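You operate a simulated robot arm through the tools that you are given. There is no shell and no other tool. Be economical: measure what you need, move in short steps, check, and stop when the job is done.

Carry out the task below with a simulated two-armed robot. There is one attempt and no reset: what you move stays moved.

Task
Pick up the yellow cage with one hand, pass it to the other hand and put it on the worktop beside the sink. Fetch the potato cake and set it on the large ring top. The order is free.

Only the result counts: the job must be done as asked and must still hold three seconds after the hand-in. Knocking over, shifting, dropping, spilling or breaking anything else fails it.

Robot
Two 7-joint arms with four-finger grippers on one trunk, on a base that drives. Base frame: it is fixed to the floor where the robot stands at the start and does not move with it; the origin is under the middle of the robot, x ahead of it, y to its left, z up; the surface under the hand at the start is at about z = 0.91. Readings come in m, rad, newtons and seconds.
The left shoulder is at the start at [0.04, 0.181, 1.13], the right one opposite. With the tool pointing down near the work surface each hand reaches from about 0.32 to 0.84 m from the robot's upright axis, wherever it stands, measured 20 degrees to its own side. Places, roughly: large ring top (13x13 cm) [0.5, -3.82, 0.92]; potato cake [0.75, -2.75, 1]; worktop beside the sink [-1.7, -2.9, 0.9]. Payload 3.67 kg a hand.
The tool frame of a hand sits at the grasp point between the pads (the TCP): z along the fingers, y along the line on which they close. The tips reach 0.028 m beyond it. Largest opening 0.112 m; the body of the gripper starts 0.073 m behind the TCP.
Orientation is that of the tool frame in the base frame, as [roll, pitch, yaw] about the fixed x, y, z axes, in that order (R = Rz(yaw) Ry(pitch) Rx(roll)). With the fingers straight down and closing along the base's y, the tool's x points along the base's -x, its y along +y and its z along -z.

Tools
- The arms move only by the tool arm_command. It takes "left_moves", "right_moves" or both (then of equal length, played together; a hand with none holds still); each is a list that holds one entry, the list of rows, each a list of 7 numbers: the shift along the tool's x, y, z in m, then the turn, a rotation vector about the tool's x, y, z in rad, then the closure, from 0 (fully open) to 1 (shut). In form: [[[x, y, z, wx, wy, wz, hand], ...]]. A call has 1 to 10 rows; each row shifts and turns the commanded pose from where the row before left it, along the tool's axes as they then stand. Rows are played at 5 a second. More than 0.05 m and 0.15 rad between two rows, or a gripper value outside its range, and nothing of the call is played. Where a pose cannot be reached the arm comes as near as it can. A force on the tool above 40 N (or 10 N above the force at the start of the call, whichever is more), or a blocked arm, ends the call early, and 0.2 s more pass. The fingers move at their own pace and stop on an object; they squeeze with about 32 N. The grip force told is the motor's: it shows also when the fingers shut on nothing. Time passes only in rows, and 0.2 s behind the last, so rows that do not move let the fingers close. The reply holds the time, the measured pose of the TCP, the force on the tool along the base axes, the opening and the grip force, in the units named above and with some noise, with the torque about the TCP (base axes, N m) and any sound that the robot's microphone picked up, and new pictures: "show" is both (left out), scene, wrist or none (wrist: the cameras of the hands that moved).
- Cameras (640 x 400 px; columns grow to the right, rows downward): "scene" is now at [0.1076, -0.0111, 1.3651]; the picture's right is [-0.13, -0.99, 0.00], its down [-0.53, 0.07, -0.84] and it looks along [0.84, -0.11, -0.54] (base axes); focal length 260 px, centre (320, 200). "left" rides on the left gripper at [0.06, 0.018, -0.104] in its tool frame; the picture's right is [-0.29, 0.96, 0.00], its down [-0.80, -0.24, -0.55] and it looks along [-0.53, -0.16, 0.83] (tool axes); focal length 234 px, centre (320, 200). "right" rides on the right gripper at [0.06, -0.018, -0.104] in its tool frame; the picture's right is [0.29, 0.96, 0.00], its down [-0.80, 0.24, -0.55] and it looks along [-0.53, 0.16, 0.83] (tool axes); focal length 234 px, centre (320, 200). There is no depth. A picture from a camera that has moved, and an enlarged one, comes with that camera's place and axes in the base frame and with its lens.
- move_column(by): slides the trunk up (or, below 0, down) by that many m; the arms and the scene camera ride with it, the base frame stays. It gives what a move gives, with no picture.
- steer(legs): drives the robot by 1 to 6 legs, each [ahead, left, turn to the left] in m, m and rad, along the robot's own axes; the way and the turn of a leg run together, so that a leg with both is an arc; at most 1.5 m and 3.142 rad a leg. The arms and the cameras ride along, it lands a little off, and it stops where it bumps. It gives what a move gives, and a new picture of the scene camera.
- turn_head(pan, tilt): turns the head with the scene camera to pan (to the left, within 1.501 rad either way) and tilt (down, from -0.506 to 1.204), counted from straight ahead of the robot. It gives what a move gives, and a new picture of the scene camera.
- enlarge(camera, box): a new picture of the part [left, top, right, bottom] of that camera's present view, enlarged. No time passes.
- job_done(): hands the job in; it is judged then, once.

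Go step by step. Nothing tells you exact positions but the pictures and the camera data: compare them with the known pose of the tool, close in by small moves and look again before you grip or let go. The budget is 165 turns and 260 pictures, counting those below and the enlarged ones. Unless the task says otherwise, let go and move clear before handing in, and close with one line.

The tools are called as a command line: name --argument value ..., lists and objects as JSON in quotes. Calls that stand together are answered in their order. arm_command: Moves the arms, as the interface text tells. Its arguments: {"type":"object","properties":{"left_moves":{"type":"array","items":{"type":"array","items":{"type":"array","items":{"type":"number"}}}},"right_moves":{"type":"array","items":{"type":"array","items":{"type":"array","items":{"type":"number"}}}},"show":{"type":"string","enum":["both","scene","wrist","none"]}},"required":[]} The other tools are called the same way: move_column (by) slides the trunk up or down; steer (legs) drives the base; turn_head (pan, tilt) turns the head that bears the scene camera; enlarge (camera, box) takes an enlarged picture of a part of a camera's view; job_done () hands the job in.

At the start:

```text
t: 0.0
left_tool_pos: [0.4203, 0.0869, 1.2307]
left_tcp_rot: [-3.141, 0.001, -3.141]
left_force: [-0.2, 0.9, -0.5]
left_wrist_torque: [0.03, 0.01, 0.03]
left_opening: 0.1121
left_grasp_force: 0.2
right_tool_pos: [0.5178, -0.2497, 1.1468]
right_tcp_rot: [3.141, 0.0, -3.141]
right_force: [-0.4, 0.1, 0.5]
right_wrist_torque: [-0.01, -0.03, 0.01]
right_opening: 0.1121
right_grasp_force: 0.1
trunk travel left (down, up): [-0.25, 0.264]
robot x, y, heading: [-0.0019, -0.0012, -0.002]
head pan, tilt: [-0.129, 0.567]
```

scene: 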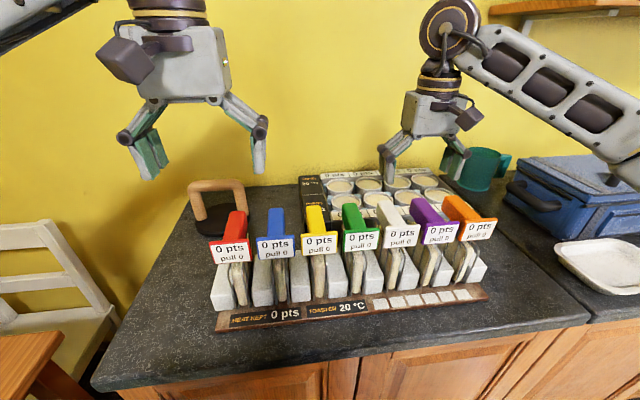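
right: 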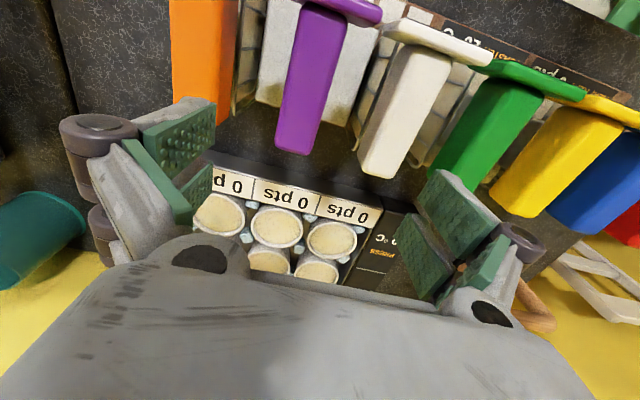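
left: 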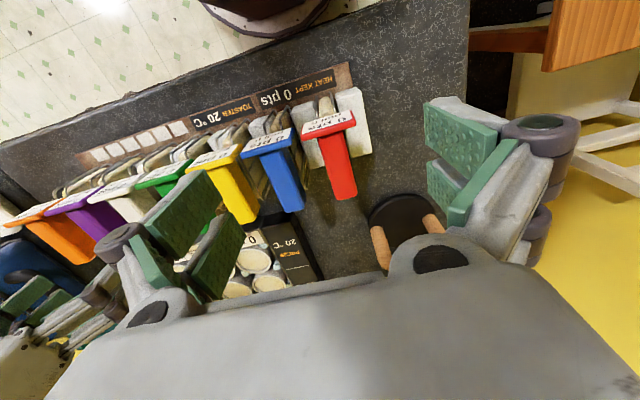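

I see a row of coloured handles on a multi-slot toaster; the yellow one probably belongs to a lift-out cage. I'll look closer.

enlarge --camera "scene" --box '[200, 160, 500, 340]'

turn_head --pan -1.3 --tilt 0.4

```text
2.13 times, centred on (350, 250) of scene
camera zoom: at [0.1076, -0.0111, 1.3651], right [-0.13, -0.99, 0.0], down [-0.53, 0.07, -0.84], along [0.84, -0.11, -0.54], focal length 554 px, centre (256, 93)
```

zoom: 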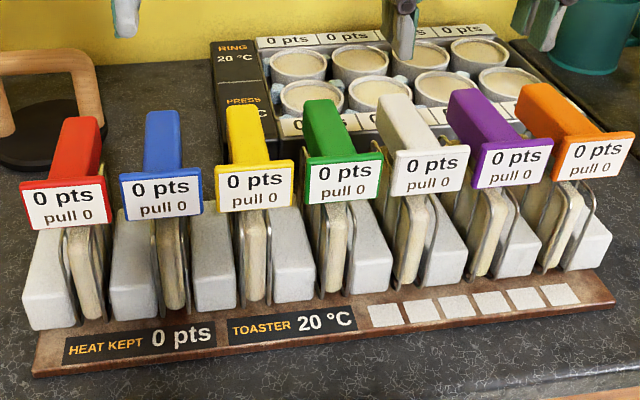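

```text
t: 1.4
left_tool_pos: [0.4213, 0.0872, 1.2307]
left_tcp_rot: [-3.14, -0.001, -3.14]
left_force: [-0.1, 0.4, -1.2]
left_wrist_torque: [0.02, 0.01, 0.04]
left_opening: 0.1121
left_grasp_force: 0.0
right_tool_pos: [0.5184, -0.2496, 1.147]
right_tcp_rot: [-3.141, 0.001, -3.141]
right_force: [0.4, 0.1, 1.0]
right_wrist_torque: [0.03, 0.01, 0.03]
right_opening: 0.1121
right_grasp_force: 0.1
trunk travel left (down, up): [-0.25, 0.264]
robot x, y, heading: [-0.001, 0.0016, 0.002]
head pan, tilt: [-1.3, 0.4]
camera scene: at [0.0438, -0.0888, 1.3804], right [-0.96, -0.27, 0.0], down [-0.1, 0.38, -0.92], along [0.25, -0.89, -0.39], focal length 260 px, centre (320, 200)
```

scene: 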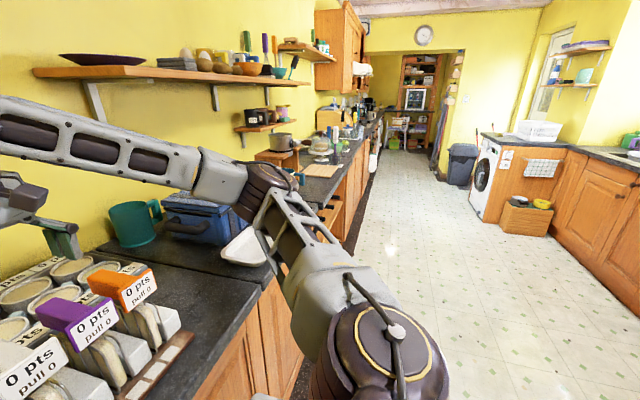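

The cages are the wire holders with coloured bars, each with a slice in it. I put the yellow bar at about x 0.44–0.515, y −0.056, top z 1.09. I'll move the left hand aside and bring the right hand above it.

arm_command --left_moves '[[[0, 0.04, 0, 0, 0, 0, 0], [0, 0.04, 0, 0, 0, 0, 0], [0, 0.04, 0, 0, 0, 0, 0], [0, 0.04, 0, 0, 0, 0, 0], [0, 0, 0, 0, 0, 0, 0], [0, 0, 0, 0, 0, 0, 0], [0, 0, 0, 0, 0, 0, 0]]]' --right_moves '[[[0, 0, -0.03, 0, 0, 0, 0.45], [0.008, 0.04, 0, 0, 0, 0, 0.45], [0.008, 0.04, 0, 0, 0, 0, 0.45], [0.008, 0.04, 0, 0, 0, 0, 0.45], [0.008, 0.04, 0, 0, 0, 0, 0.45], [0, 0.034, 0, 0, 0, 0, 0.45], [0, 0, 0, 0, 0, 0, 0.45]]]' --show "none"

turn_head --pan -0.1 --tilt 0.6

enlarge --camera "right" --box '[0, 0, 640, 400]'

enlarge --camera "left" --box '[0, 0, 640, 400]'

```text
t: 3.0
left_tool_pos: [0.4177, 0.2487, 1.2304]
left_tcp_rot: [3.14, 0.0, -3.139]
left_force: [-0.1, -0.7, 0.1]
left_wrist_torque: [0.03, 0.03, 0.01]
left_opening: 0.1122
left_grasp_force: 0.0
right_tool_pos: [0.4877, -0.0557, 1.1787]
right_tcp_rot: [-3.141, 0.0, -3.141]
right_force: [-0.8, 0.3, -0.7]
right_wrist_torque: [0.05, 0.02, -0.01]
right_opening: 0.0614
right_grasp_force: 0.1
trunk travel left (down, up): [-0.25, 0.264]
robot x, y, heading: [-0.0008, 0.002, -0.001]
head pan, tilt: [-1.3, 0.4]
```

```text
t: 4.4
left_tool_pos: [0.4179, 0.249, 1.2305]
left_tcp_rot: [-3.141, 0.0, 3.141]
left_force: [0.7, -0.3, -0.3]
left_wrist_torque: [-0.02, -0.02, 0.0]
left_opening: 0.1122
left_grasp_force: 0.0
right_tool_pos: [0.4881, -0.0545, 1.1783]
right_tcp_rot: [3.142, 0.0, 3.141]
right_force: [-0.7, -0.6, -0.1]
right_wrist_torque: [-0.01, 0.01, -0.02]
right_opening: 0.0615
right_grasp_force: 0.1
trunk travel left (down, up): [-0.25, 0.264]
robot x, y, heading: [-0.0021, -0.0003, -0.0]
head pan, tilt: [-0.099, 0.6]
camera scene: at [0.1069, -0.0082, 1.3622], right [-0.1, -0.99, 0.0], down [-0.56, 0.06, -0.82], along [0.82, -0.08, -0.57], focal length 260 px, centre (320, 200)
```

scene: 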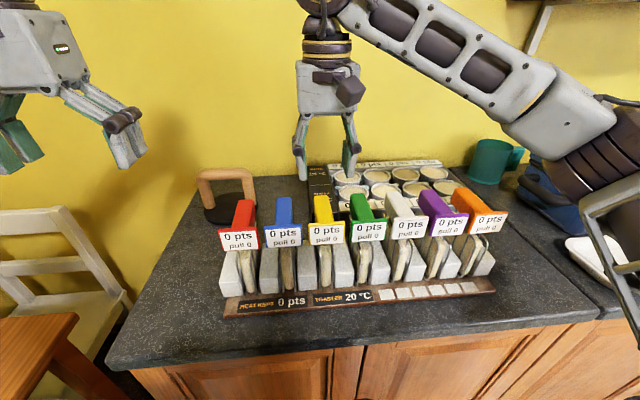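

```text
1.00 times, centred on (320, 200) of right (not enlarged: the box is as wide or as high as the picture)
camera zoom: at [0.4292, -0.073, 1.2836], right [-0.29, 0.96, 0.0], down [0.8, 0.24, 0.55], along [0.53, 0.16, -0.83], focal length 234 px, centre (320, 200)
```

zoom: 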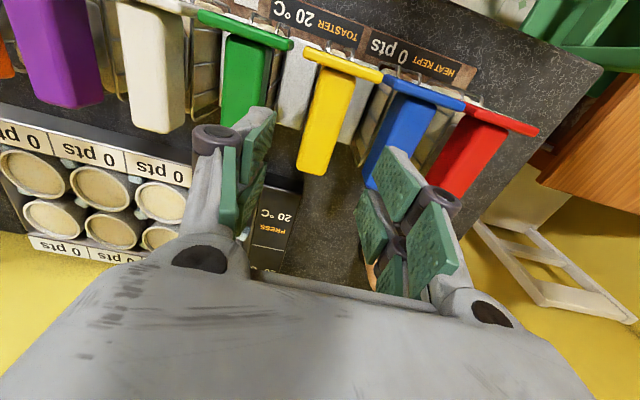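

```text
1.00 times, centred on (320, 200) of left (not enlarged: the box is as wide or as high as the picture)
camera zoom: at [0.359, 0.2669, 1.3332], right [0.29, 0.96, 0.0], down [0.8, -0.24, 0.55], along [0.53, -0.16, -0.83], focal length 234 px, centre (320, 200)
```

zoom: 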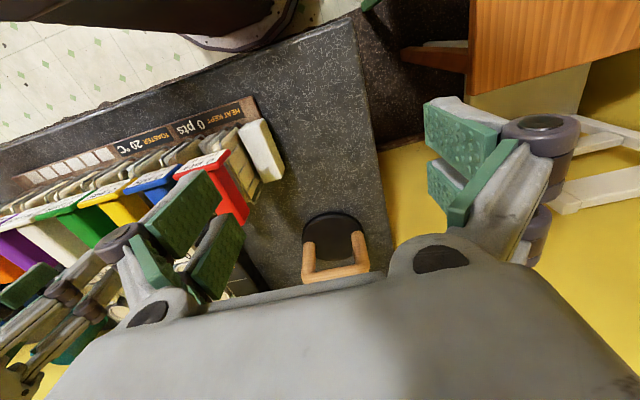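

The bar runs from x ≈0.437 to 0.525 and is centred at y ≈ −0.052. I'll grip it near the label end, which leaves the far tip free for the other hand. First I'll lower partway and check.

arm_command --right_moves '[[[0.026, 0.002, 0, 0, 0, 0, 0.48], [0, 0, 0.03, 0, 0, 0, 0.48], [0, 0, 0.03, 0, 0, 0, 0.48], [0, 0, 0, 0, 0, 0, 0.48]]]'

```text
t: 5.4
left_tool_pos: [0.4179, 0.2496, 1.2293]
left_tcp_rot: [-3.141, 0.0, -3.141]
left_force: [-0.6, 0.9, -1.1]
left_wrist_torque: [-0.04, 0.02, 0.01]
left_opening: 0.1121
left_grasp_force: 0.0
right_tool_pos: [0.4613, -0.0544, 1.1169]
right_tcp_rot: [-3.141, 0.001, -3.141]
right_force: [-0.1, 0.4, 0.2]
right_wrist_torque: [0.01, -0.02, 0.02]
right_opening: 0.0581
right_grasp_force: 0.1
trunk travel left (down, up): [-0.25, 0.264]
robot x, y, heading: [0.002, 0.0005, -0.003]
head pan, tilt: [-0.099, 0.6]
camera scene: at [0.1064, -0.0081, 1.3623], right [-0.1, -1.0, 0.0], down [-0.56, 0.06, -0.83], along [0.82, -0.08, -0.56], focal length 260 px, centre (320, 200)
camera right: at [0.4018, -0.0716, 1.223], right [-0.29, 0.96, 0.0], down [0.8, 0.24, 0.55], along [0.53, 0.16, -0.83], focal length 234 px, centre (320, 200)
```

scene: 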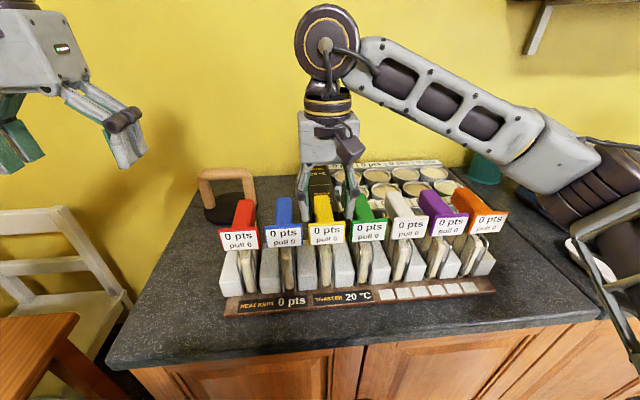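
right: 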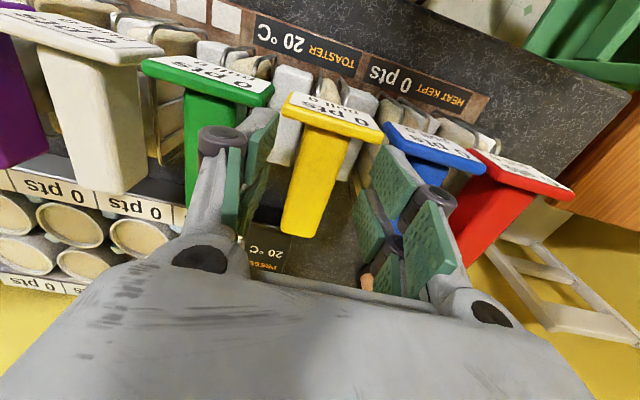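

The bar centre reads y ≈ −0.051, so I'll shift slightly, lower to the bar and close.

arm_command --right_moves '[[[0, 0.003, 0.015, 0, 0, 0, 0.48], [0, 0, 0.018, 0, 0, 0, 0.48], [0, 0, 0, 0, 0, 0, 0.48]]]'

```text
t: 5.8
left_tool_pos: [0.4172, 0.248, 1.2311]
left_tcp_rot: [3.142, 0.002, 3.141]
left_force: [0.7, -0.6, -0.3]
left_wrist_torque: [0.0, 0.03, 0.01]
left_opening: 0.112
left_grasp_force: 0.0
right_tool_pos: [0.4609, -0.0519, 1.1144]
right_tcp_rot: [3.13, 0.016, 3.141]
right_force: [-3.8, -0.3, 35.6]
right_wrist_torque: [0.24, 0.91, -0.1]
right_opening: 0.039
right_grasp_force: 13.5
trunk travel left (down, up): [-0.25, 0.264]
robot x, y, heading: [0.0001, 0.0015, 0.002]
head pan, tilt: [-0.099, 0.6]
stopped in row 2 (right hand): the force on the tool passed its limit at 53 N (the readings are from after the stop); the commanded pose is now the measured one
camera scene: at [0.1047, -0.0085, 1.3627], right [-0.1, -0.99, 0.0], down [-0.56, 0.06, -0.83], along [0.82, -0.08, -0.56], focal length 260 px, centre (320, 200)
camera right: at [0.4, -0.0701, 1.2177], right [-0.29, 0.96, 0.01], down [0.79, 0.23, 0.57], along [0.54, 0.17, -0.82], focal length 234 px, centre (320, 200)
```

scene: 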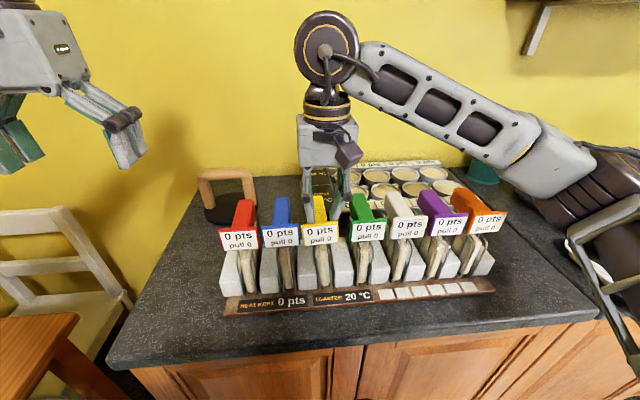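
right: 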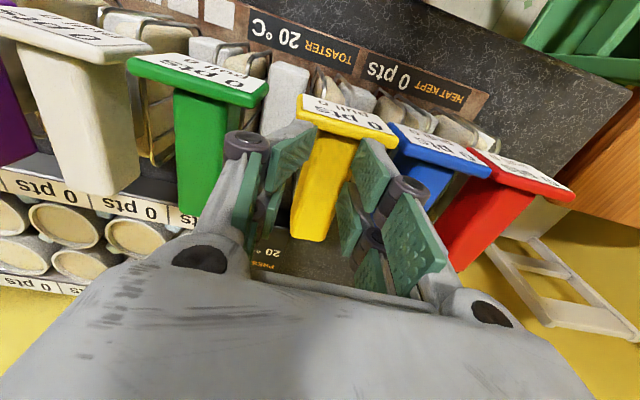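

The tool met resistance at about 1.114, so a finger probably landed on the edge of a label plate. I'll back up and look.

arm_command --right_moves '[[[0, 0, -0.03, 0, 0, 0, 0.48], [0, 0, -0.02, 0, 0, 0, 0.48], [0, 0, 0, 0, 0, 0, 0.48]]]'

enlarge --camera "scene" --box '[240, 130, 440, 300]'

enlarge --camera "left" --box '[0, 70, 320, 330]'

```text
t: 6.6
left_tool_pos: [0.4185, 0.2477, 1.2302]
left_tcp_rot: [-3.141, -0.002, -3.141]
left_force: [0.8, -0.1, 0.6]
left_wrist_torque: [0.02, 0.05, -0.04]
left_opening: 0.112
left_grasp_force: 0.1
right_tool_pos: [0.4633, -0.0515, 1.1589]
right_tcp_rot: [3.134, 0.008, -3.141]
right_force: [-0.9, 0.1, 0.2]
right_wrist_torque: [0.0, 0.01, 0.01]
right_opening: 0.0585
right_grasp_force: 0.1
trunk travel left (down, up): [-0.25, 0.264]
robot x, y, heading: [0.0005, -0.0002, -0.001]
head pan, tilt: [-0.099, 0.6]
camera scene: at [0.1078, -0.0084, 1.3621], right [-0.1, -0.99, 0.0], down [-0.56, 0.06, -0.82], along [0.82, -0.08, -0.57], focal length 260 px, centre (320, 200)
camera right: at [0.4038, -0.0707, 1.2636], right [-0.29, 0.96, 0.0], down [0.79, 0.24, 0.56], along [0.54, 0.16, -0.83], focal length 234 px, centre (320, 200)
```

scene: 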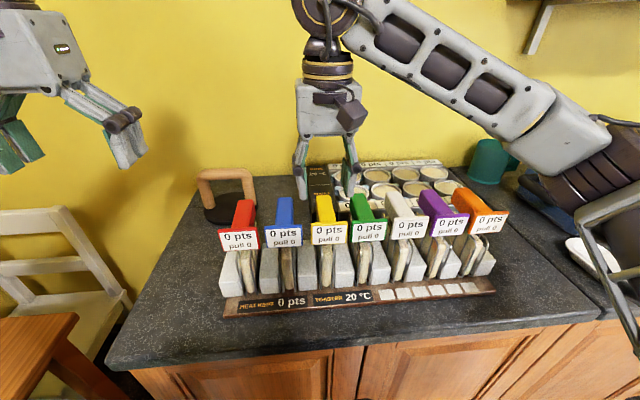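
right: 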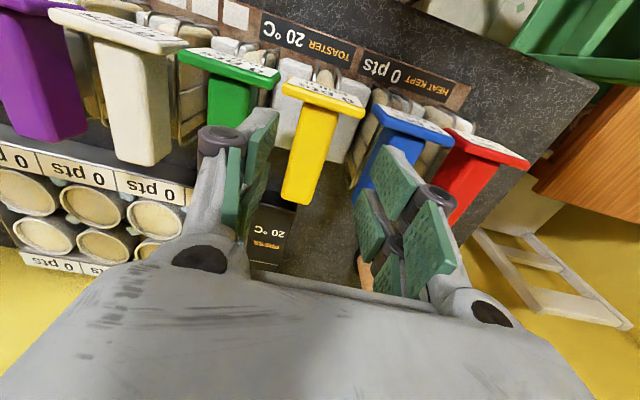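

```text
2.35 times, centred on (340, 215) of scene
camera zoom: at [0.1078, -0.0084, 1.3621], right [-0.1, -0.99, 0.0], down [-0.56, 0.06, -0.82], along [0.82, -0.08, -0.57], focal length 611 px, centre (273, 165)
```

zoom: 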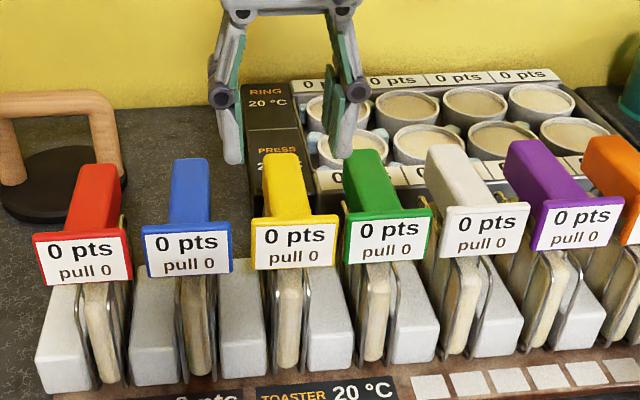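

```text
1.54 times, centred on (160, 200) of left
camera zoom: at [0.3601, 0.2666, 1.3329], right [0.29, 0.96, 0.0], down [0.8, -0.24, 0.55], along [0.53, -0.16, -0.83], focal length 360 px, centre (566, 200)
```

zoom: 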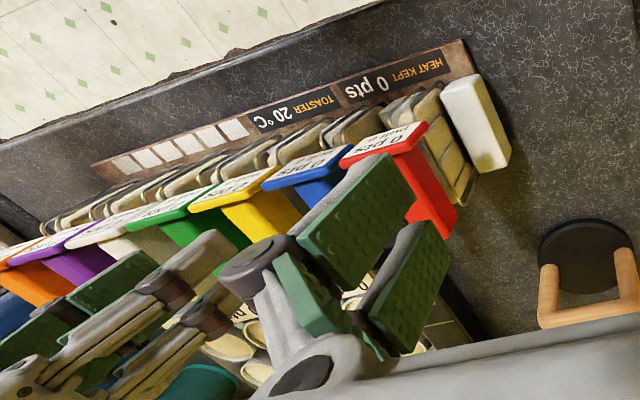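

The torque puts the contact about 25 mm in front of the TCP, so the pads are wider than I assumed and hit the label plate. I'll go down again about 13 mm further back.

arm_command --right_moves '[[[-0.011, 0, 0.02, 0, 0, 0, 0.47], [0, 0, 0.02, 0.007, -0.008, 0, 0.47], [0, 0, 0.015, 0, 0, 0, 0.47], [0, 0, 0.013, 0, 0, 0, 0.47], [0, 0, 0, 0, 0, 0, 0.47]]]'

```text
t: 7.8
left_tool_pos: [0.4168, 0.2494, 1.23]
left_tcp_rot: [-3.141, 0.0, 3.141]
left_force: [0.0, -1.2, 0.2]
left_wrist_torque: [-0.01, 0.0, -0.02]
left_opening: 0.112
left_grasp_force: 0.0
right_tool_pos: [0.4758, -0.0517, 1.09]
right_tcp_rot: [-3.14, 0.017, -3.141]
right_force: [1.0, -0.6, -0.6]
right_wrist_torque: [-0.02, -0.02, 0.04]
right_opening: 0.0593
right_grasp_force: 0.1
trunk travel left (down, up): [-0.25, 0.264]
robot x, y, heading: [0.0039, 0.0044, -0.001]
head pan, tilt: [-0.099, 0.6]
camera scene: at [0.1066, -0.0082, 1.3623], right [-0.1, -0.99, 0.0], down [-0.56, 0.06, -0.83], along [0.82, -0.08, -0.56], focal length 260 px, centre (320, 200)
camera right: at [0.4143, -0.0689, 1.1939], right [-0.29, 0.96, -0.01], down [0.79, 0.24, 0.57], along [0.54, 0.16, -0.82], focal length 234 px, centre (320, 200)
```

scene: 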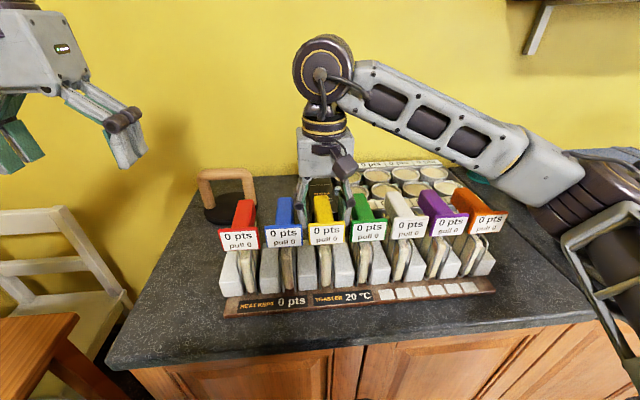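
right: 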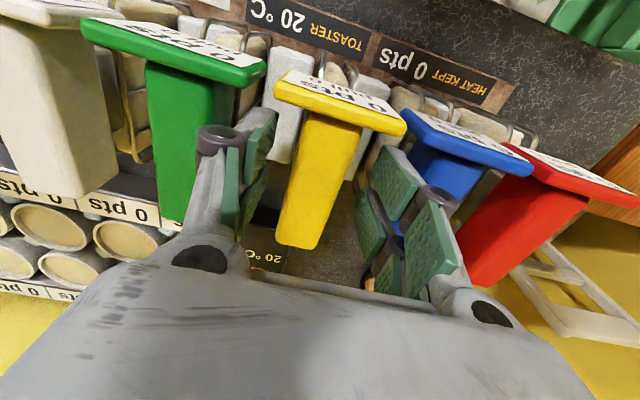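

The pads straddle the bar, whose top is at z ≈1.084. I'll lower 15 mm more and close.

arm_command --right_moves '[[[0, 0, 0.008, 0, -0.015, 0, 0.47], [0, 0, 0.007, 0, 0, 0, 0.47], [0, 0, 0, 0, 0, 0, 0.9], [0, 0, 0, 0, 0, 0, 1], [0, 0, 0, 0, 0, 0, 1], [0, 0, 0, 0, 0, 0, 1]]]'

```text
t: 9.2
left_tool_pos: [0.4188, 0.2496, 1.2302]
left_tcp_rot: [3.142, -0.001, -3.141]
left_force: [-0.2, -0.4, 0.6]
left_wrist_torque: [-0.02, 0.02, 0.01]
left_opening: 0.112
left_grasp_force: 0.1
right_tool_pos: [0.4744, -0.0512, 1.0752]
right_tcp_rot: [-3.142, 0.033, 3.141]
right_force: [0.0, 0.3, 0.7]
right_wrist_torque: [0.0, -0.02, -0.01]
right_opening: 0.0292
right_grasp_force: 31.7
trunk travel left (down, up): [-0.25, 0.264]
robot x, y, heading: [-0.0027, -0.0001, 0.001]
head pan, tilt: [-0.099, 0.6]
camera scene: at [0.107, -0.0083, 1.3622], right [-0.1, -0.99, 0.0], down [-0.56, 0.06, -0.82], along [0.82, -0.08, -0.57], focal length 260 px, centre (320, 200)
camera right: at [0.4125, -0.0681, 1.1782], right [-0.29, 0.96, -0.01], down [0.78, 0.24, 0.58], along [0.56, 0.16, -0.82], focal length 234 px, centre (320, 200)
```

scene: 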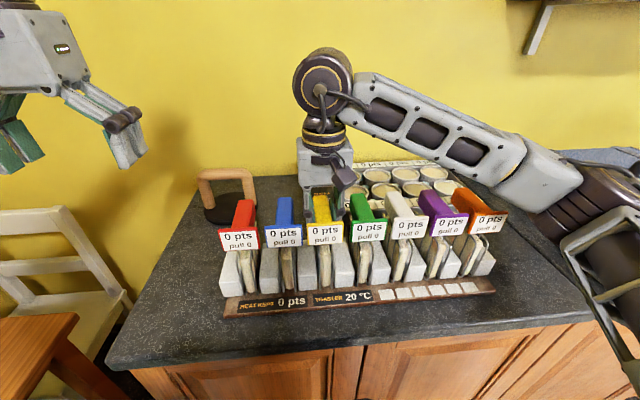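
right: 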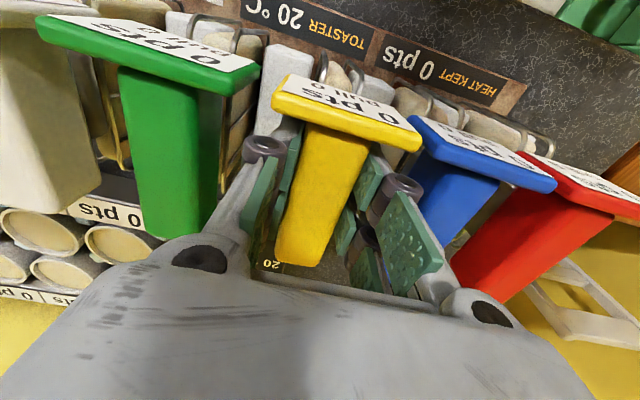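

Gripped: opening 29 mm, 32 N. I'll lift straight up slowly.

arm_command --right_moves '[[[-0.0005, 0, -0.015, 0, 0, 0, 1], [-0.0007, 0, -0.02, 0, 0, 0, 1], [-0.0007, 0, -0.02, 0, 0, 0, 1], [-0.0007, 0, -0.02, 0, 0, 0, 1], [0, 0, 0, 0, 0, 0, 1]]]'

```text
t: 10.4
left_tool_pos: [0.4202, 0.2486, 1.2301]
left_tcp_rot: [3.141, 0.001, 3.141]
left_force: [0.5, 0.1, 0.2]
left_wrist_torque: [0.03, 0.03, -0.01]
left_opening: 0.112
left_grasp_force: 0.1
right_tool_pos: [0.4749, -0.051, 1.1499]
right_tcp_rot: [-3.141, 0.032, 3.141]
right_force: [0.2, 0.7, -1.4]
right_wrist_torque: [0.0, 0.03, 0.0]
right_opening: 0.0293
right_grasp_force: 32.2
trunk travel left (down, up): [-0.25, 0.264]
robot x, y, heading: [-0.0008, 0.0006, -0.005]
head pan, tilt: [-0.099, 0.6]
camera scene: at [0.1074, -0.0084, 1.3621], right [-0.1, -0.99, 0.0], down [-0.56, 0.06, -0.82], along [0.82, -0.08, -0.57], focal length 260 px, centre (320, 200)
camera right: at [0.4125, -0.0682, 1.2531], right [-0.29, 0.96, -0.01], down [0.78, 0.24, 0.58], along [0.56, 0.16, -0.82], focal length 234 px, centre (320, 200)
```

scene: 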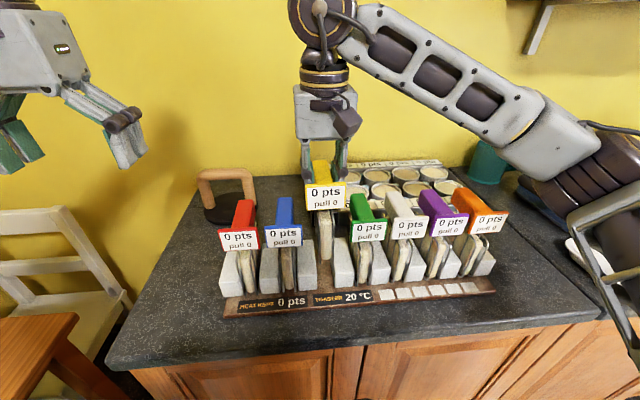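
right: 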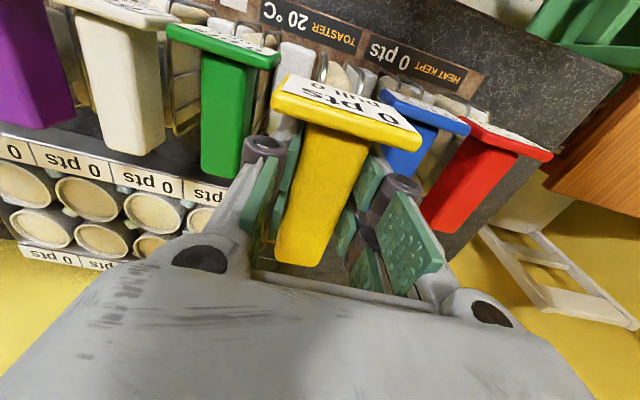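

It lifts cleanly. I'll go on up until it clears the neighbours.

arm_command --right_moves '[[[-0.0007, 0, -0.025, 0, 0, 0, 1], [-0.0007, 0, -0.025, 0, 0, 0, 1], [-0.0007, 0, -0.025, 0, 0, 0, 1], [-0.0007, 0, -0.025, 0, 0, 0, 1], [-0.0007, 0, -0.025, 0, 0, 0, 1], [-0.0007, 0, -0.025, 0, 0, 0, 1], [0, 0, 0, 0, 0, 0, 1]]]'

turn_head --pan -0.1 --tilt 0.35

enlarge --camera "left" --box '[0, 0, 640, 400]'

```text
t: 12.0
left_tool_pos: [0.419, 0.2484, 1.2309]
left_tcp_rot: [-3.141, 0.001, -3.141]
left_force: [0.3, 0.1, -0.3]
left_wrist_torque: [-0.02, 0.04, 0.0]
left_opening: 0.1119
left_grasp_force: 0.0
right_tool_pos: [0.4759, -0.0519, 1.302]
right_tcp_rot: [-3.142, 0.029, 3.139]
right_force: [-0.2, -0.1, -0.3]
right_wrist_torque: [0.01, 0.01, 0.0]
right_opening: 0.0292
right_grasp_force: 32.1
trunk travel left (down, up): [-0.25, 0.264]
robot x, y, heading: [-0.001, -0.0001, 0.002]
head pan, tilt: [-0.099, 0.6]
camera scene: at [0.1076, -0.0086, 1.3621], right [-0.1, -0.99, 0.0], down [-0.56, 0.06, -0.82], along [0.82, -0.08, -0.57], focal length 260 px, centre (320, 200)
camera right: at [0.4137, -0.0683, 1.4056], right [-0.29, 0.96, -0.01], down [0.78, 0.24, 0.58], along [0.56, 0.16, -0.82], focal length 234 px, centre (320, 200)
```

scene: 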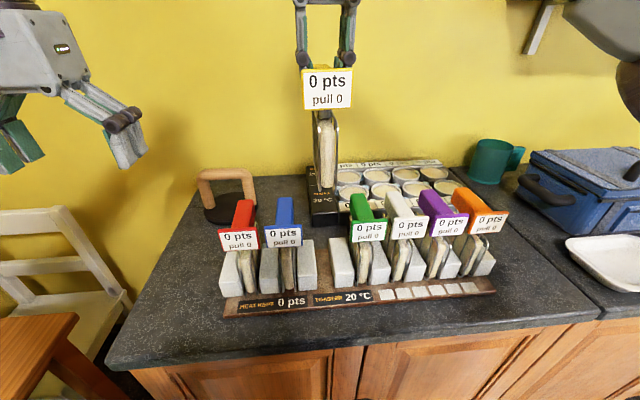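
right: 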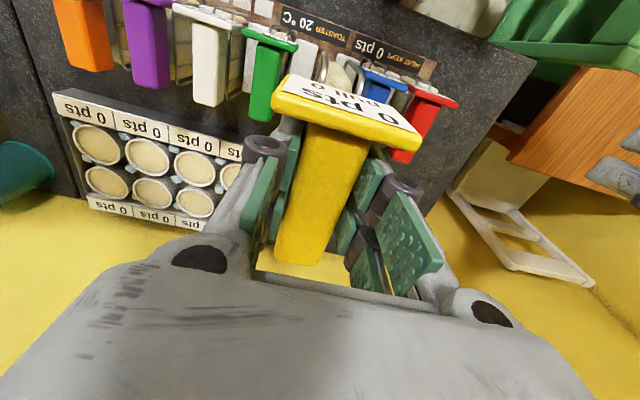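

```text
t: 12.8
left_tool_pos: [0.4194, 0.2484, 1.2307]
left_tcp_rot: [3.141, 0.0, -3.141]
left_force: [-0.2, -0.6, -0.3]
left_wrist_torque: [-0.01, -0.04, 0.02]
left_opening: 0.1121
left_grasp_force: 0.1
right_tool_pos: [0.4747, -0.0502, 1.3028]
right_tcp_rot: [3.141, 0.031, -3.141]
right_force: [-0.3, 0.1, -0.3]
right_wrist_torque: [0.02, 0.01, -0.04]
right_opening: 0.0293
right_grasp_force: 32.3
trunk travel left (down, up): [-0.25, 0.264]
robot x, y, heading: [0.002, 0.0009, -0.001]
head pan, tilt: [-0.099, 0.351]
camera scene: at [0.1116, -0.0087, 1.3849], right [-0.1, -0.99, 0.0], down [-0.34, 0.03, -0.94], along [0.93, -0.09, -0.34], focal length 260 px, centre (320, 200)
```

scene: 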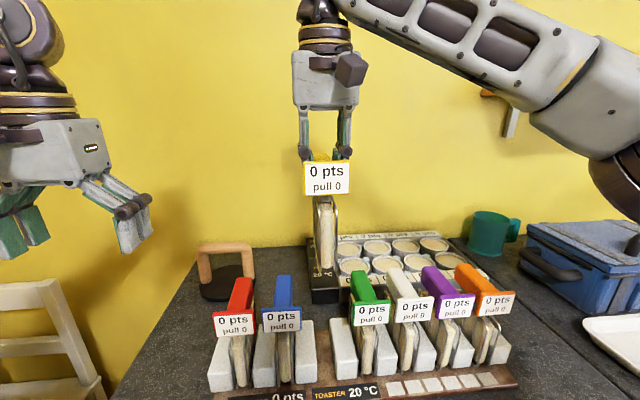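

```text
1.00 times, centred on (320, 200) of left (not enlarged: the box is as wide or as high as the picture)
camera zoom: at [0.3592, 0.2668, 1.3332], right [0.29, 0.96, 0.0], down [0.8, -0.24, 0.55], along [0.53, -0.16, -0.83], focal length 234 px, centre (320, 200)
```

zoom: 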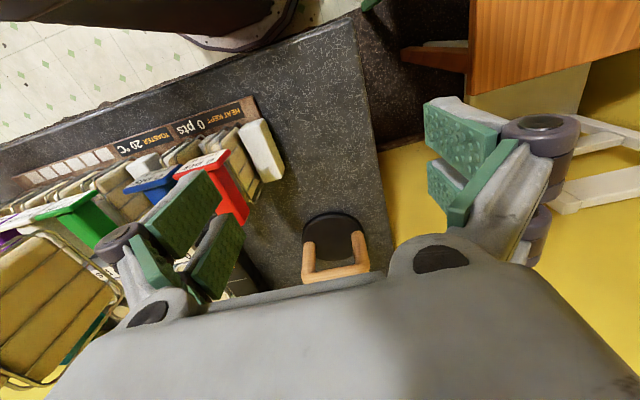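

The yellow cage is free and hanging clear. I'll look at its shape closely to plan the handover.

enlarge --camera "scene" --box '[270, 130, 380, 290]'

arm_command --right_moves '[[[0, 0, 0, 0, 0, -0.14, 1], [0, 0, 0, 0, 0, -0.14, 1], [0, 0, 0, 0, 0, -0.14, 1], [0, 0, 0, 0, 0, -0.14, 1], [0, 0, 0, 0, 0, -0.14, 1], [0, 0, 0, 0, 0, -0.14, 1], [0, 0, 0, 0, 0, 0, 1]]]' --show "scene"

```text
2.50 times, centred on (325, 210) of scene
camera zoom: at [0.1116, -0.0087, 1.3849], right [-0.1, -0.99, 0.0], down [-0.34, 0.03, -0.94], along [0.93, -0.09, -0.34], focal length 649 px, centre (308, 175)
```

zoom: 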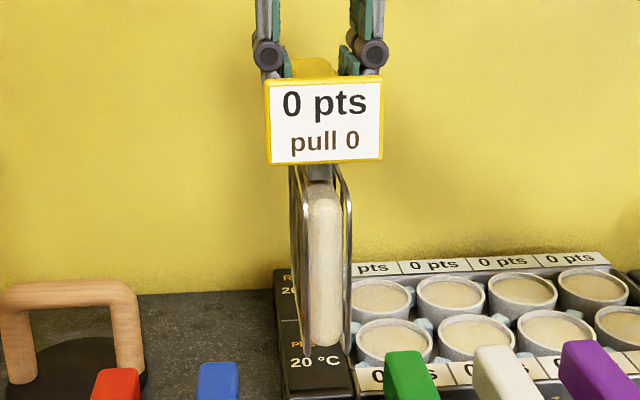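

```text
t: 14.4
left_tool_pos: [0.4186, 0.2488, 1.2297]
left_tcp_rot: [-3.141, -0.001, 3.141]
left_force: [0.3, 0.5, -0.2]
left_wrist_torque: [0.04, -0.01, 0.03]
left_opening: 0.112
left_grasp_force: 0.1
right_tool_pos: [0.4742, -0.0522, 1.3018]
right_tcp_rot: [-3.118, 0.021, -2.302]
right_force: [-0.4, 0.3, -0.1]
right_wrist_torque: [-0.01, -0.01, -0.02]
right_opening: 0.0291
right_grasp_force: 31.8
trunk travel left (down, up): [-0.25, 0.264]
robot x, y, heading: [-0.0027, -0.0002, 0.0]
head pan, tilt: [-0.099, 0.351]
camera scene: at [0.1118, -0.0087, 1.385], right [-0.1, -0.99, 0.0], down [-0.34, 0.03, -0.94], along [0.93, -0.09, -0.34], focal length 260 px, centre (320, 200)
```

scene: 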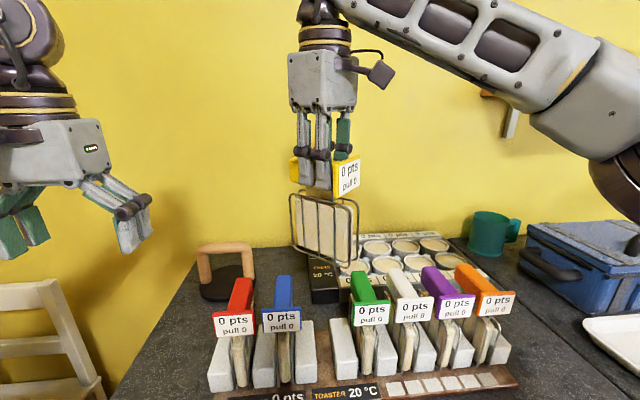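

Rotation works. I'll turn it further so the bar tip points to the robot's left.

arm_command --right_moves '[[[0, 0, 0, 0, 0, -0.14, 1], [0, 0, 0, 0, 0, -0.14, 1], [0, 0, 0, 0, 0, -0.14, 1], [0, 0, 0, 0, 0, -0.14, 1], [0, 0, 0, 0, 0, -0.14, 1], [0, 0, 0, 0, 0, -0.14, 1], [0, 0, 0, 0, 0, 0, 1]]]' --show "scene"

enlarge --camera "scene" --box '[240, 80, 420, 280]'

```text
t: 16.0
left_tool_pos: [0.4187, 0.2479, 1.2301]
left_tcp_rot: [3.141, 0.0, -3.141]
left_force: [-0.3, 0.8, 0.5]
left_wrist_torque: [-0.01, 0.05, 0.0]
left_opening: 0.1122
left_grasp_force: 0.1
right_tool_pos: [0.3066, 0.0103, 1.2149]
right_tcp_rot: [-3.111, -0.003, -1.466]
right_force: [0.3, 0.3, 0.0]
right_wrist_torque: [0.0, -0.02, -0.01]
right_opening: 0.0293
right_grasp_force: 32.0
right hand out of reach, approached as far as the arm can: row 2, 3, 4, 5, 6
trunk travel left (down, up): [-0.25, 0.264]
robot x, y, heading: [-0.0007, 0.001, -0.001]
head pan, tilt: [-0.099, 0.351]
camera scene: at [0.1121, -0.0093, 1.3849], right [-0.1, -0.99, 0.0], down [-0.34, 0.03, -0.94], along [0.93, -0.09, -0.34], focal length 260 px, centre (320, 200)
```

scene: 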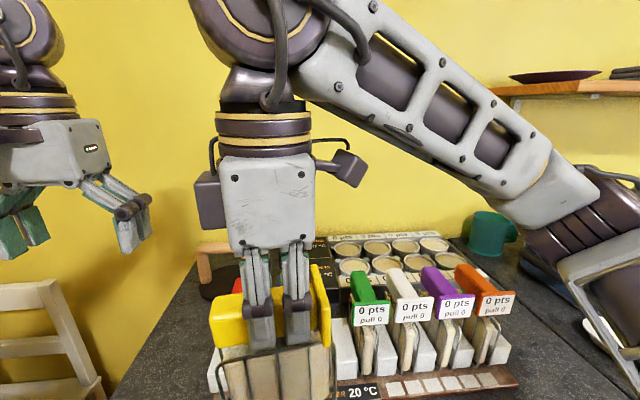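

```text
2.00 times, centred on (330, 180) of scene
camera zoom: at [0.1121, -0.0093, 1.3849], right [-0.1, -0.99, 0.0], down [-0.34, 0.03, -0.94], along [0.93, -0.09, -0.34], focal length 519 px, centre (300, 240)
```

zoom: 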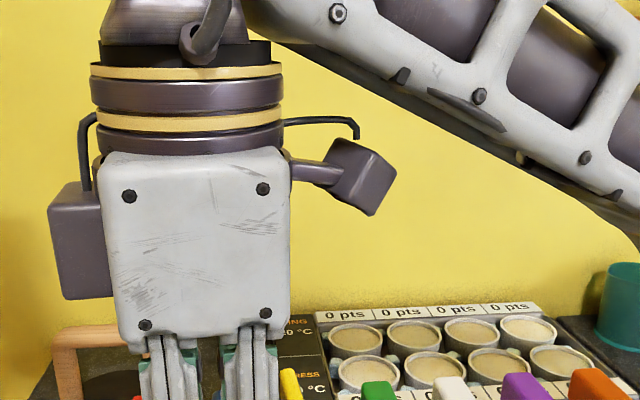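

The arm ran out of reach at that yaw and swung back to about (0.31, 0.01, 1.21). Forces are zero, so it seems to have touched nothing. I'll lift a little and see how the commanded pose behaves.

arm_command --right_moves '[[[0, 0, -0.02, 0, 0, 0, 1]]]' --show "scene"

```text
t: 16.4
left_tool_pos: [0.4178, 0.2497, 1.2303]
left_tcp_rot: [3.141, -0.001, 3.141]
left_force: [0.0, -0.7, 1.0]
left_wrist_torque: [0.01, -0.04, 0.0]
left_opening: 0.1121
left_grasp_force: 0.1
right_tool_pos: [0.2979, 0.0118, 1.2327]
right_tcp_rot: [-3.108, -0.003, -1.466]
right_force: [-0.3, 1.2, -0.9]
right_wrist_torque: [-0.03, -0.03, -0.03]
right_opening: 0.0292
right_grasp_force: 32.3
right hand out of reach, approached as far as the arm can: row 1
trunk travel left (down, up): [-0.25, 0.264]
robot x, y, heading: [-0.0004, 0.0011, 0.005]
head pan, tilt: [-0.099, 0.351]
camera scene: at [0.1107, -0.0084, 1.3851], right [-0.1, -0.99, 0.0], down [-0.34, 0.03, -0.94], along [0.93, -0.09, -0.34], focal length 260 px, centre (320, 200)
```

scene: 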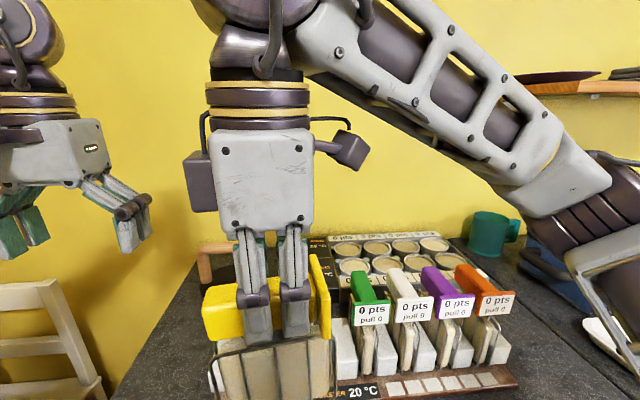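

I'll back the base away from the counter to get free space for the handover. I'll check the surroundings first.

turn_head --pan 1.4 --tilt 0.5

turn_head --pan -1.5 --tilt 0.5

```text
t: 18.0
left_tool_pos: [0.4189, 0.2482, 1.2302]
left_tcp_rot: [3.14, 0.0, -3.142]
left_force: [-1.3, -0.6, 0.9]
left_wrist_torque: [-0.03, 0.03, 0.01]
left_opening: 0.1116
left_grasp_force: 0.0
right_tool_pos: [0.2982, 0.0115, 1.2323]
right_tcp_rot: [-3.11, -0.001, -1.466]
right_force: [-0.3, 0.4, 0.3]
right_wrist_torque: [-0.01, -0.02, 0.02]
right_opening: 0.0293
right_grasp_force: 31.6
trunk travel left (down, up): [-0.25, 0.264]
robot x, y, heading: [-0.0008, 0.0031, 0.003]
head pan, tilt: [1.4, 0.499]
camera scene: at [0.0346, 0.0902, 1.3713], right [0.99, -0.17, 0.0], down [-0.08, -0.47, -0.88], along [0.15, 0.86, -0.48], focal length 260 px, centre (320, 200)
```

scene: 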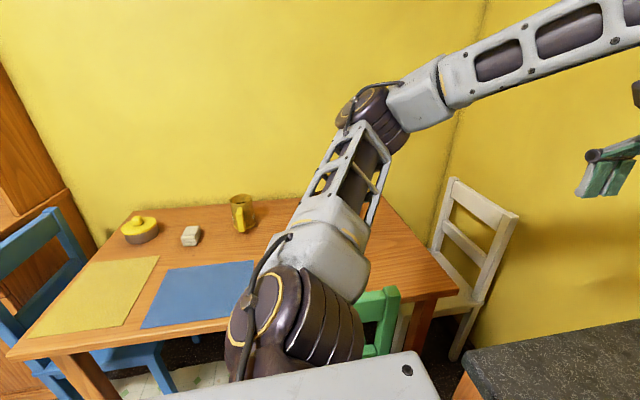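

```text
t: 20.5
left_tool_pos: [0.4191, 0.2486, 1.2305]
left_tcp_rot: [3.14, 0.0, 3.141]
left_force: [-0.6, 0.4, -0.2]
left_wrist_torque: [0.01, -0.01, -0.02]
left_opening: 0.1121
left_grasp_force: 0.1
right_tool_pos: [0.2984, 0.0112, 1.2311]
right_tcp_rot: [-3.111, -0.002, -1.465]
right_force: [-0.1, -0.3, -1.7]
right_wrist_torque: [-0.04, 0.01, -0.02]
right_opening: 0.0292
right_grasp_force: 32.1
trunk travel left (down, up): [-0.25, 0.264]
robot x, y, heading: [-0.0016, -0.0028, 0.001]
head pan, tilt: [-1.499, 0.499]
camera scene: at [0.0256, -0.0902, 1.3713], right [-1.0, -0.07, 0.0], down [-0.03, 0.48, -0.88], along [0.06, -0.88, -0.48], focal length 260 px, centre (320, 200)
```

scene: 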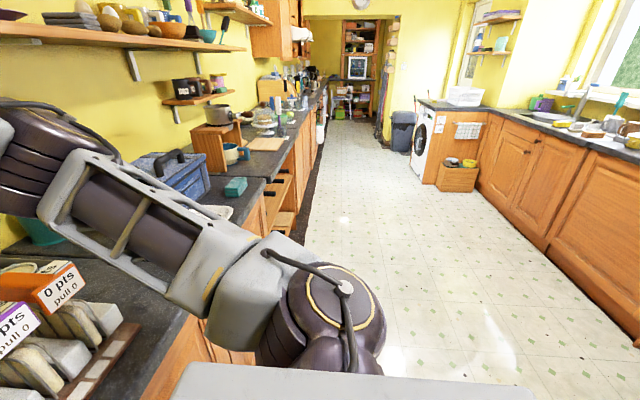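

Floor is clear behind and to the right; the sink counter is at x≈−1.7. I'll back out 0.5 m, then go right 0.6 m.

steer --legs '[[-0.5, 0, 0], [0, -0.6, 0]]'

turn_head --pan 0.1 --tilt 0.55

```text
t: 26.7
left_tool_pos: [-0.0913, -0.3611, 1.2298]
left_tcp_rot: [-3.141, 0.001, -3.132]
left_force: [0.4, -0.4, -0.1]
left_wrist_torque: [0.02, 0.04, -0.02]
left_opening: 0.112
left_grasp_force: 0.1
right_tool_pos: [-0.2088, -0.5996, 1.2322]
right_tcp_rot: [-3.109, -0.001, -1.459]
right_force: [-0.7, 0.2, -0.8]
right_wrist_torque: [0.01, 0.0, 0.02]
right_opening: 0.0294
right_grasp_force: 31.6
trunk travel left (down, up): [-0.25, 0.264]
robot x, y, heading: [-0.508, -0.6126, 0.005]
head pan, tilt: [-1.499, 0.499]
camera scene: at [-0.4814, -0.703, 1.3713], right [-1.0, -0.08, 0.0], down [-0.04, 0.48, -0.88], along [0.07, -0.88, -0.48], focal length 260 px, centre (320, 200)
```

scene: 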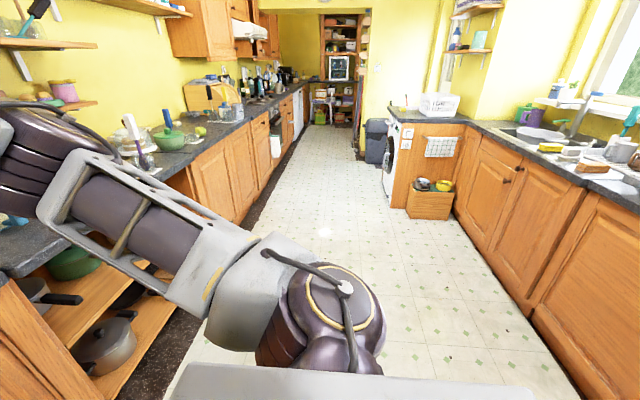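

```text
t: 28.4
left_tool_pos: [-0.0913, -0.3621, 1.229]
left_tcp_rot: [3.14, -0.001, -3.133]
left_force: [-0.9, -0.2, 1.0]
left_wrist_torque: [0.03, -0.02, 0.05]
left_opening: 0.112
left_grasp_force: 0.0
right_tool_pos: [-0.2098, -0.5989, 1.2329]
right_tcp_rot: [-3.111, -0.001, -1.459]
right_force: [-0.5, -0.1, -0.7]
right_wrist_torque: [-0.01, -0.02, -0.02]
right_opening: 0.0293
right_grasp_force: 32.3
trunk travel left (down, up): [-0.25, 0.264]
robot x, y, heading: [-0.5063, -0.6123, 0.007]
head pan, tilt: [0.099, 0.55]
camera scene: at [-0.3993, -0.6027, 1.3667], right [0.11, -0.99, 0.0], down [-0.52, -0.06, -0.85], along [0.85, 0.09, -0.52], focal length 260 px, centre (320, 200)
```

scene: 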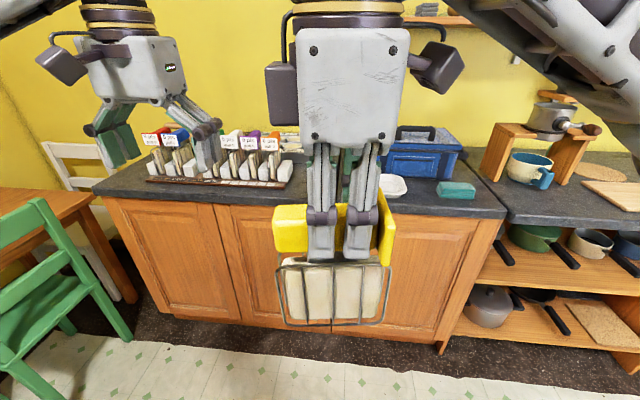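

Clear space now. I'll move the cage a bit forward, right and lower to find a comfortable pose.

arm_command --right_moves '[[[0.03, -0.02, 0.02, 0, 0, 0, 1], [0.03, -0.03, 0.02, 0, 0, 0, 1], [0.03, -0.03, 0.02, 0, 0, 0, 1], [0, -0.03, 0, 0, 0, 0, 1], [0, 0, 0, 0, 0, 0, 1]]]' --show "scene"

```text
t: 29.6
left_tool_pos: [-0.0915, -0.3612, 1.2315]
left_tcp_rot: [3.14, 0.0, -3.133]
left_force: [-1.0, 1.2, 0.2]
left_wrist_torque: [-0.01, -0.02, -0.01]
left_opening: 0.1123
left_grasp_force: 0.1
right_tool_pos: [-0.1947, -0.6366, 1.1506]
right_tcp_rot: [-3.11, -0.002, -1.461]
right_force: [0.6, 0.9, -0.9]
right_wrist_torque: [0.01, 0.03, -0.03]
right_opening: 0.0293
right_grasp_force: 31.7
right hand out of reach, approached as far as the arm can: row 1, 2, 3, 4
trunk travel left (down, up): [-0.25, 0.264]
robot x, y, heading: [-0.5128, -0.6127, 0.006]
head pan, tilt: [0.099, 0.55]
camera scene: at [-0.3996, -0.6031, 1.3668], right [0.11, -0.99, 0.0], down [-0.52, -0.06, -0.85], along [0.85, 0.09, -0.52], focal length 260 px, centre (320, 200)
```

scene: 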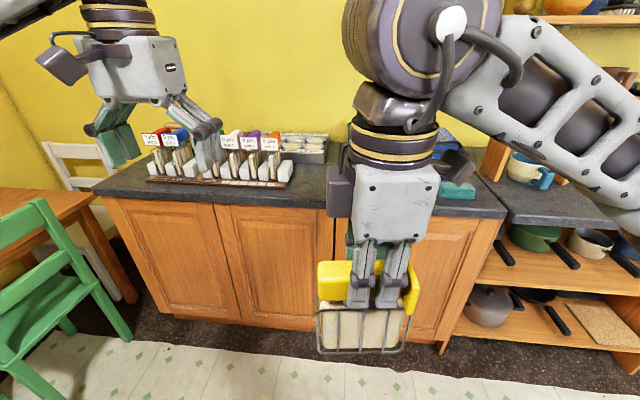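

The right wrist is at its yaw limit, so I'll hand over at a friendlier angle: bar tip about 60° to the left, with the left hand coming in obliquely. I'll turn the right hand back about 0.6 rad.

arm_command --right_moves '[[[0, 0, 0, 0, 0, 0.12, 1], [0, 0, 0, 0, 0, 0.12, 1], [0, 0, 0, 0, 0, 0.12, 1], [0, 0, 0, 0, 0, 0.12, 1], [0, 0, 0, 0, 0, 0.12, 1], [0, 0, 0, 0, 0, 0, 1]]]' --left_moves '[[[0, 0, 0, 0, 0, -0.14, 0], [0, 0, 0, 0, 0, -0.14, 0], [0, 0, 0, 0, 0, -0.14, 0], [0, 0, 0, 0, 0, -0.14, 0], [0, 0, 0, 0, 0, -0.14, 0], [0, 0, 0, 0, 0, -0.14, 0]]]' --show "scene"

```text
t: 31.0
left_tool_pos: [-0.0919, -0.3611, 1.2304]
left_tcp_rot: [-3.14, 0.0, -2.29]
left_force: [-0.1, 0.5, 0.5]
left_wrist_torque: [0.0, 0.01, 0.03]
left_opening: 0.1121
left_grasp_force: 0.0
right_tool_pos: [-0.1917, -0.6362, 1.1482]
right_tcp_rot: [-3.115, 0.016, -2.059]
right_force: [-0.6, 0.5, 0.0]
right_wrist_torque: [-0.02, -0.03, 0.04]
right_opening: 0.0296
right_grasp_force: 31.9
trunk travel left (down, up): [-0.25, 0.264]
robot x, y, heading: [-0.5078, -0.6151, 0.006]
head pan, tilt: [0.099, 0.55]
camera scene: at [-0.3993, -0.6025, 1.3667], right [0.11, -0.99, 0.0], down [-0.52, -0.06, -0.85], along [0.85, 0.09, -0.52], focal length 260 px, centre (320, 200)
```

scene: 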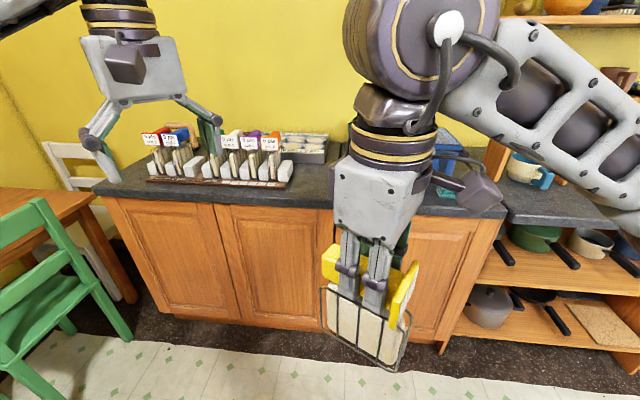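

I'll move the right hand forward and start tilting the left hand.

arm_command --right_moves '[[[-0.003, -0.03, -0.01, 0, 0, 0, 1], [-0.003, -0.03, -0.01, 0, 0, 0, 1], [-0.003, -0.03, -0.01, 0, 0, 0, 1], [-0.003, -0.03, 0, 0, 0, 0, 1], [0, 0, 0, 0, 0, 0, 1], [0, 0, 0, 0, 0, 0, 1], [0, 0, 0, 0, 0, 0, 1], [0, 0, 0, 0, 0, 0, 1], [0, 0, 0, 0, 0, 0, 1]]]' --left_moves '[[[0, 0, -0.02, 0, 0, -0.13, 0], [0, 0, -0.02, 0, 0, -0.1, 0], [0, 0, 0, 0, 0.15, 0, 0], [0, 0, 0, 0, 0.15, 0, 0], [0, 0, 0, 0, 0.15, 0, 0], [0, 0, 0, 0, 0.15, 0, 0], [0, 0, 0, 0, 0.15, 0, 0], [0, 0, 0, 0, 0.15, 0, 0], [0, 0, 0, 0, 0.15, 0, 0]]]' --show "scene"

```text
t: 33.0
left_tool_pos: [-0.0914, -0.3603, 1.2694]
left_tcp_rot: [-3.141, -1.052, -2.062]
left_force: [0.0, 0.0, 0.1]
left_wrist_torque: [-0.01, 0.05, 0.03]
left_opening: 0.1117
left_grasp_force: 0.0
right_tool_pos: [-0.0817, -0.6801, 1.182]
right_tcp_rot: [-3.114, 0.016, -2.057]
right_force: [1.2, 0.2, -1.2]
right_wrist_torque: [0.01, 0.06, 0.01]
right_opening: 0.0293
right_grasp_force: 32.1
trunk travel left (down, up): [-0.25, 0.264]
robot x, y, heading: [-0.5075, -0.612, 0.008]
head pan, tilt: [0.099, 0.55]
camera scene: at [-0.3987, -0.6019, 1.3666], right [0.11, -0.99, 0.0], down [-0.52, -0.06, -0.85], along [0.85, 0.09, -0.52], focal length 260 px, centre (320, 200)
```

scene: 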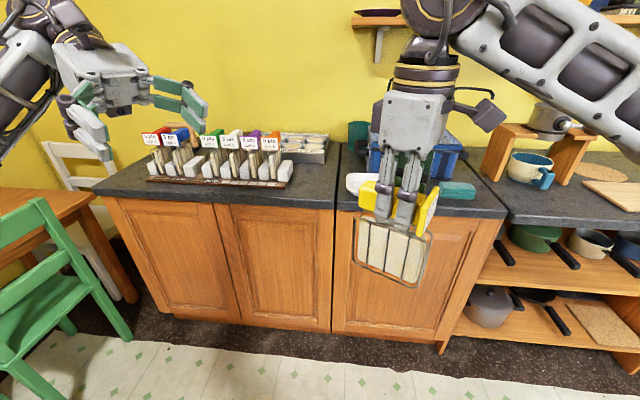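

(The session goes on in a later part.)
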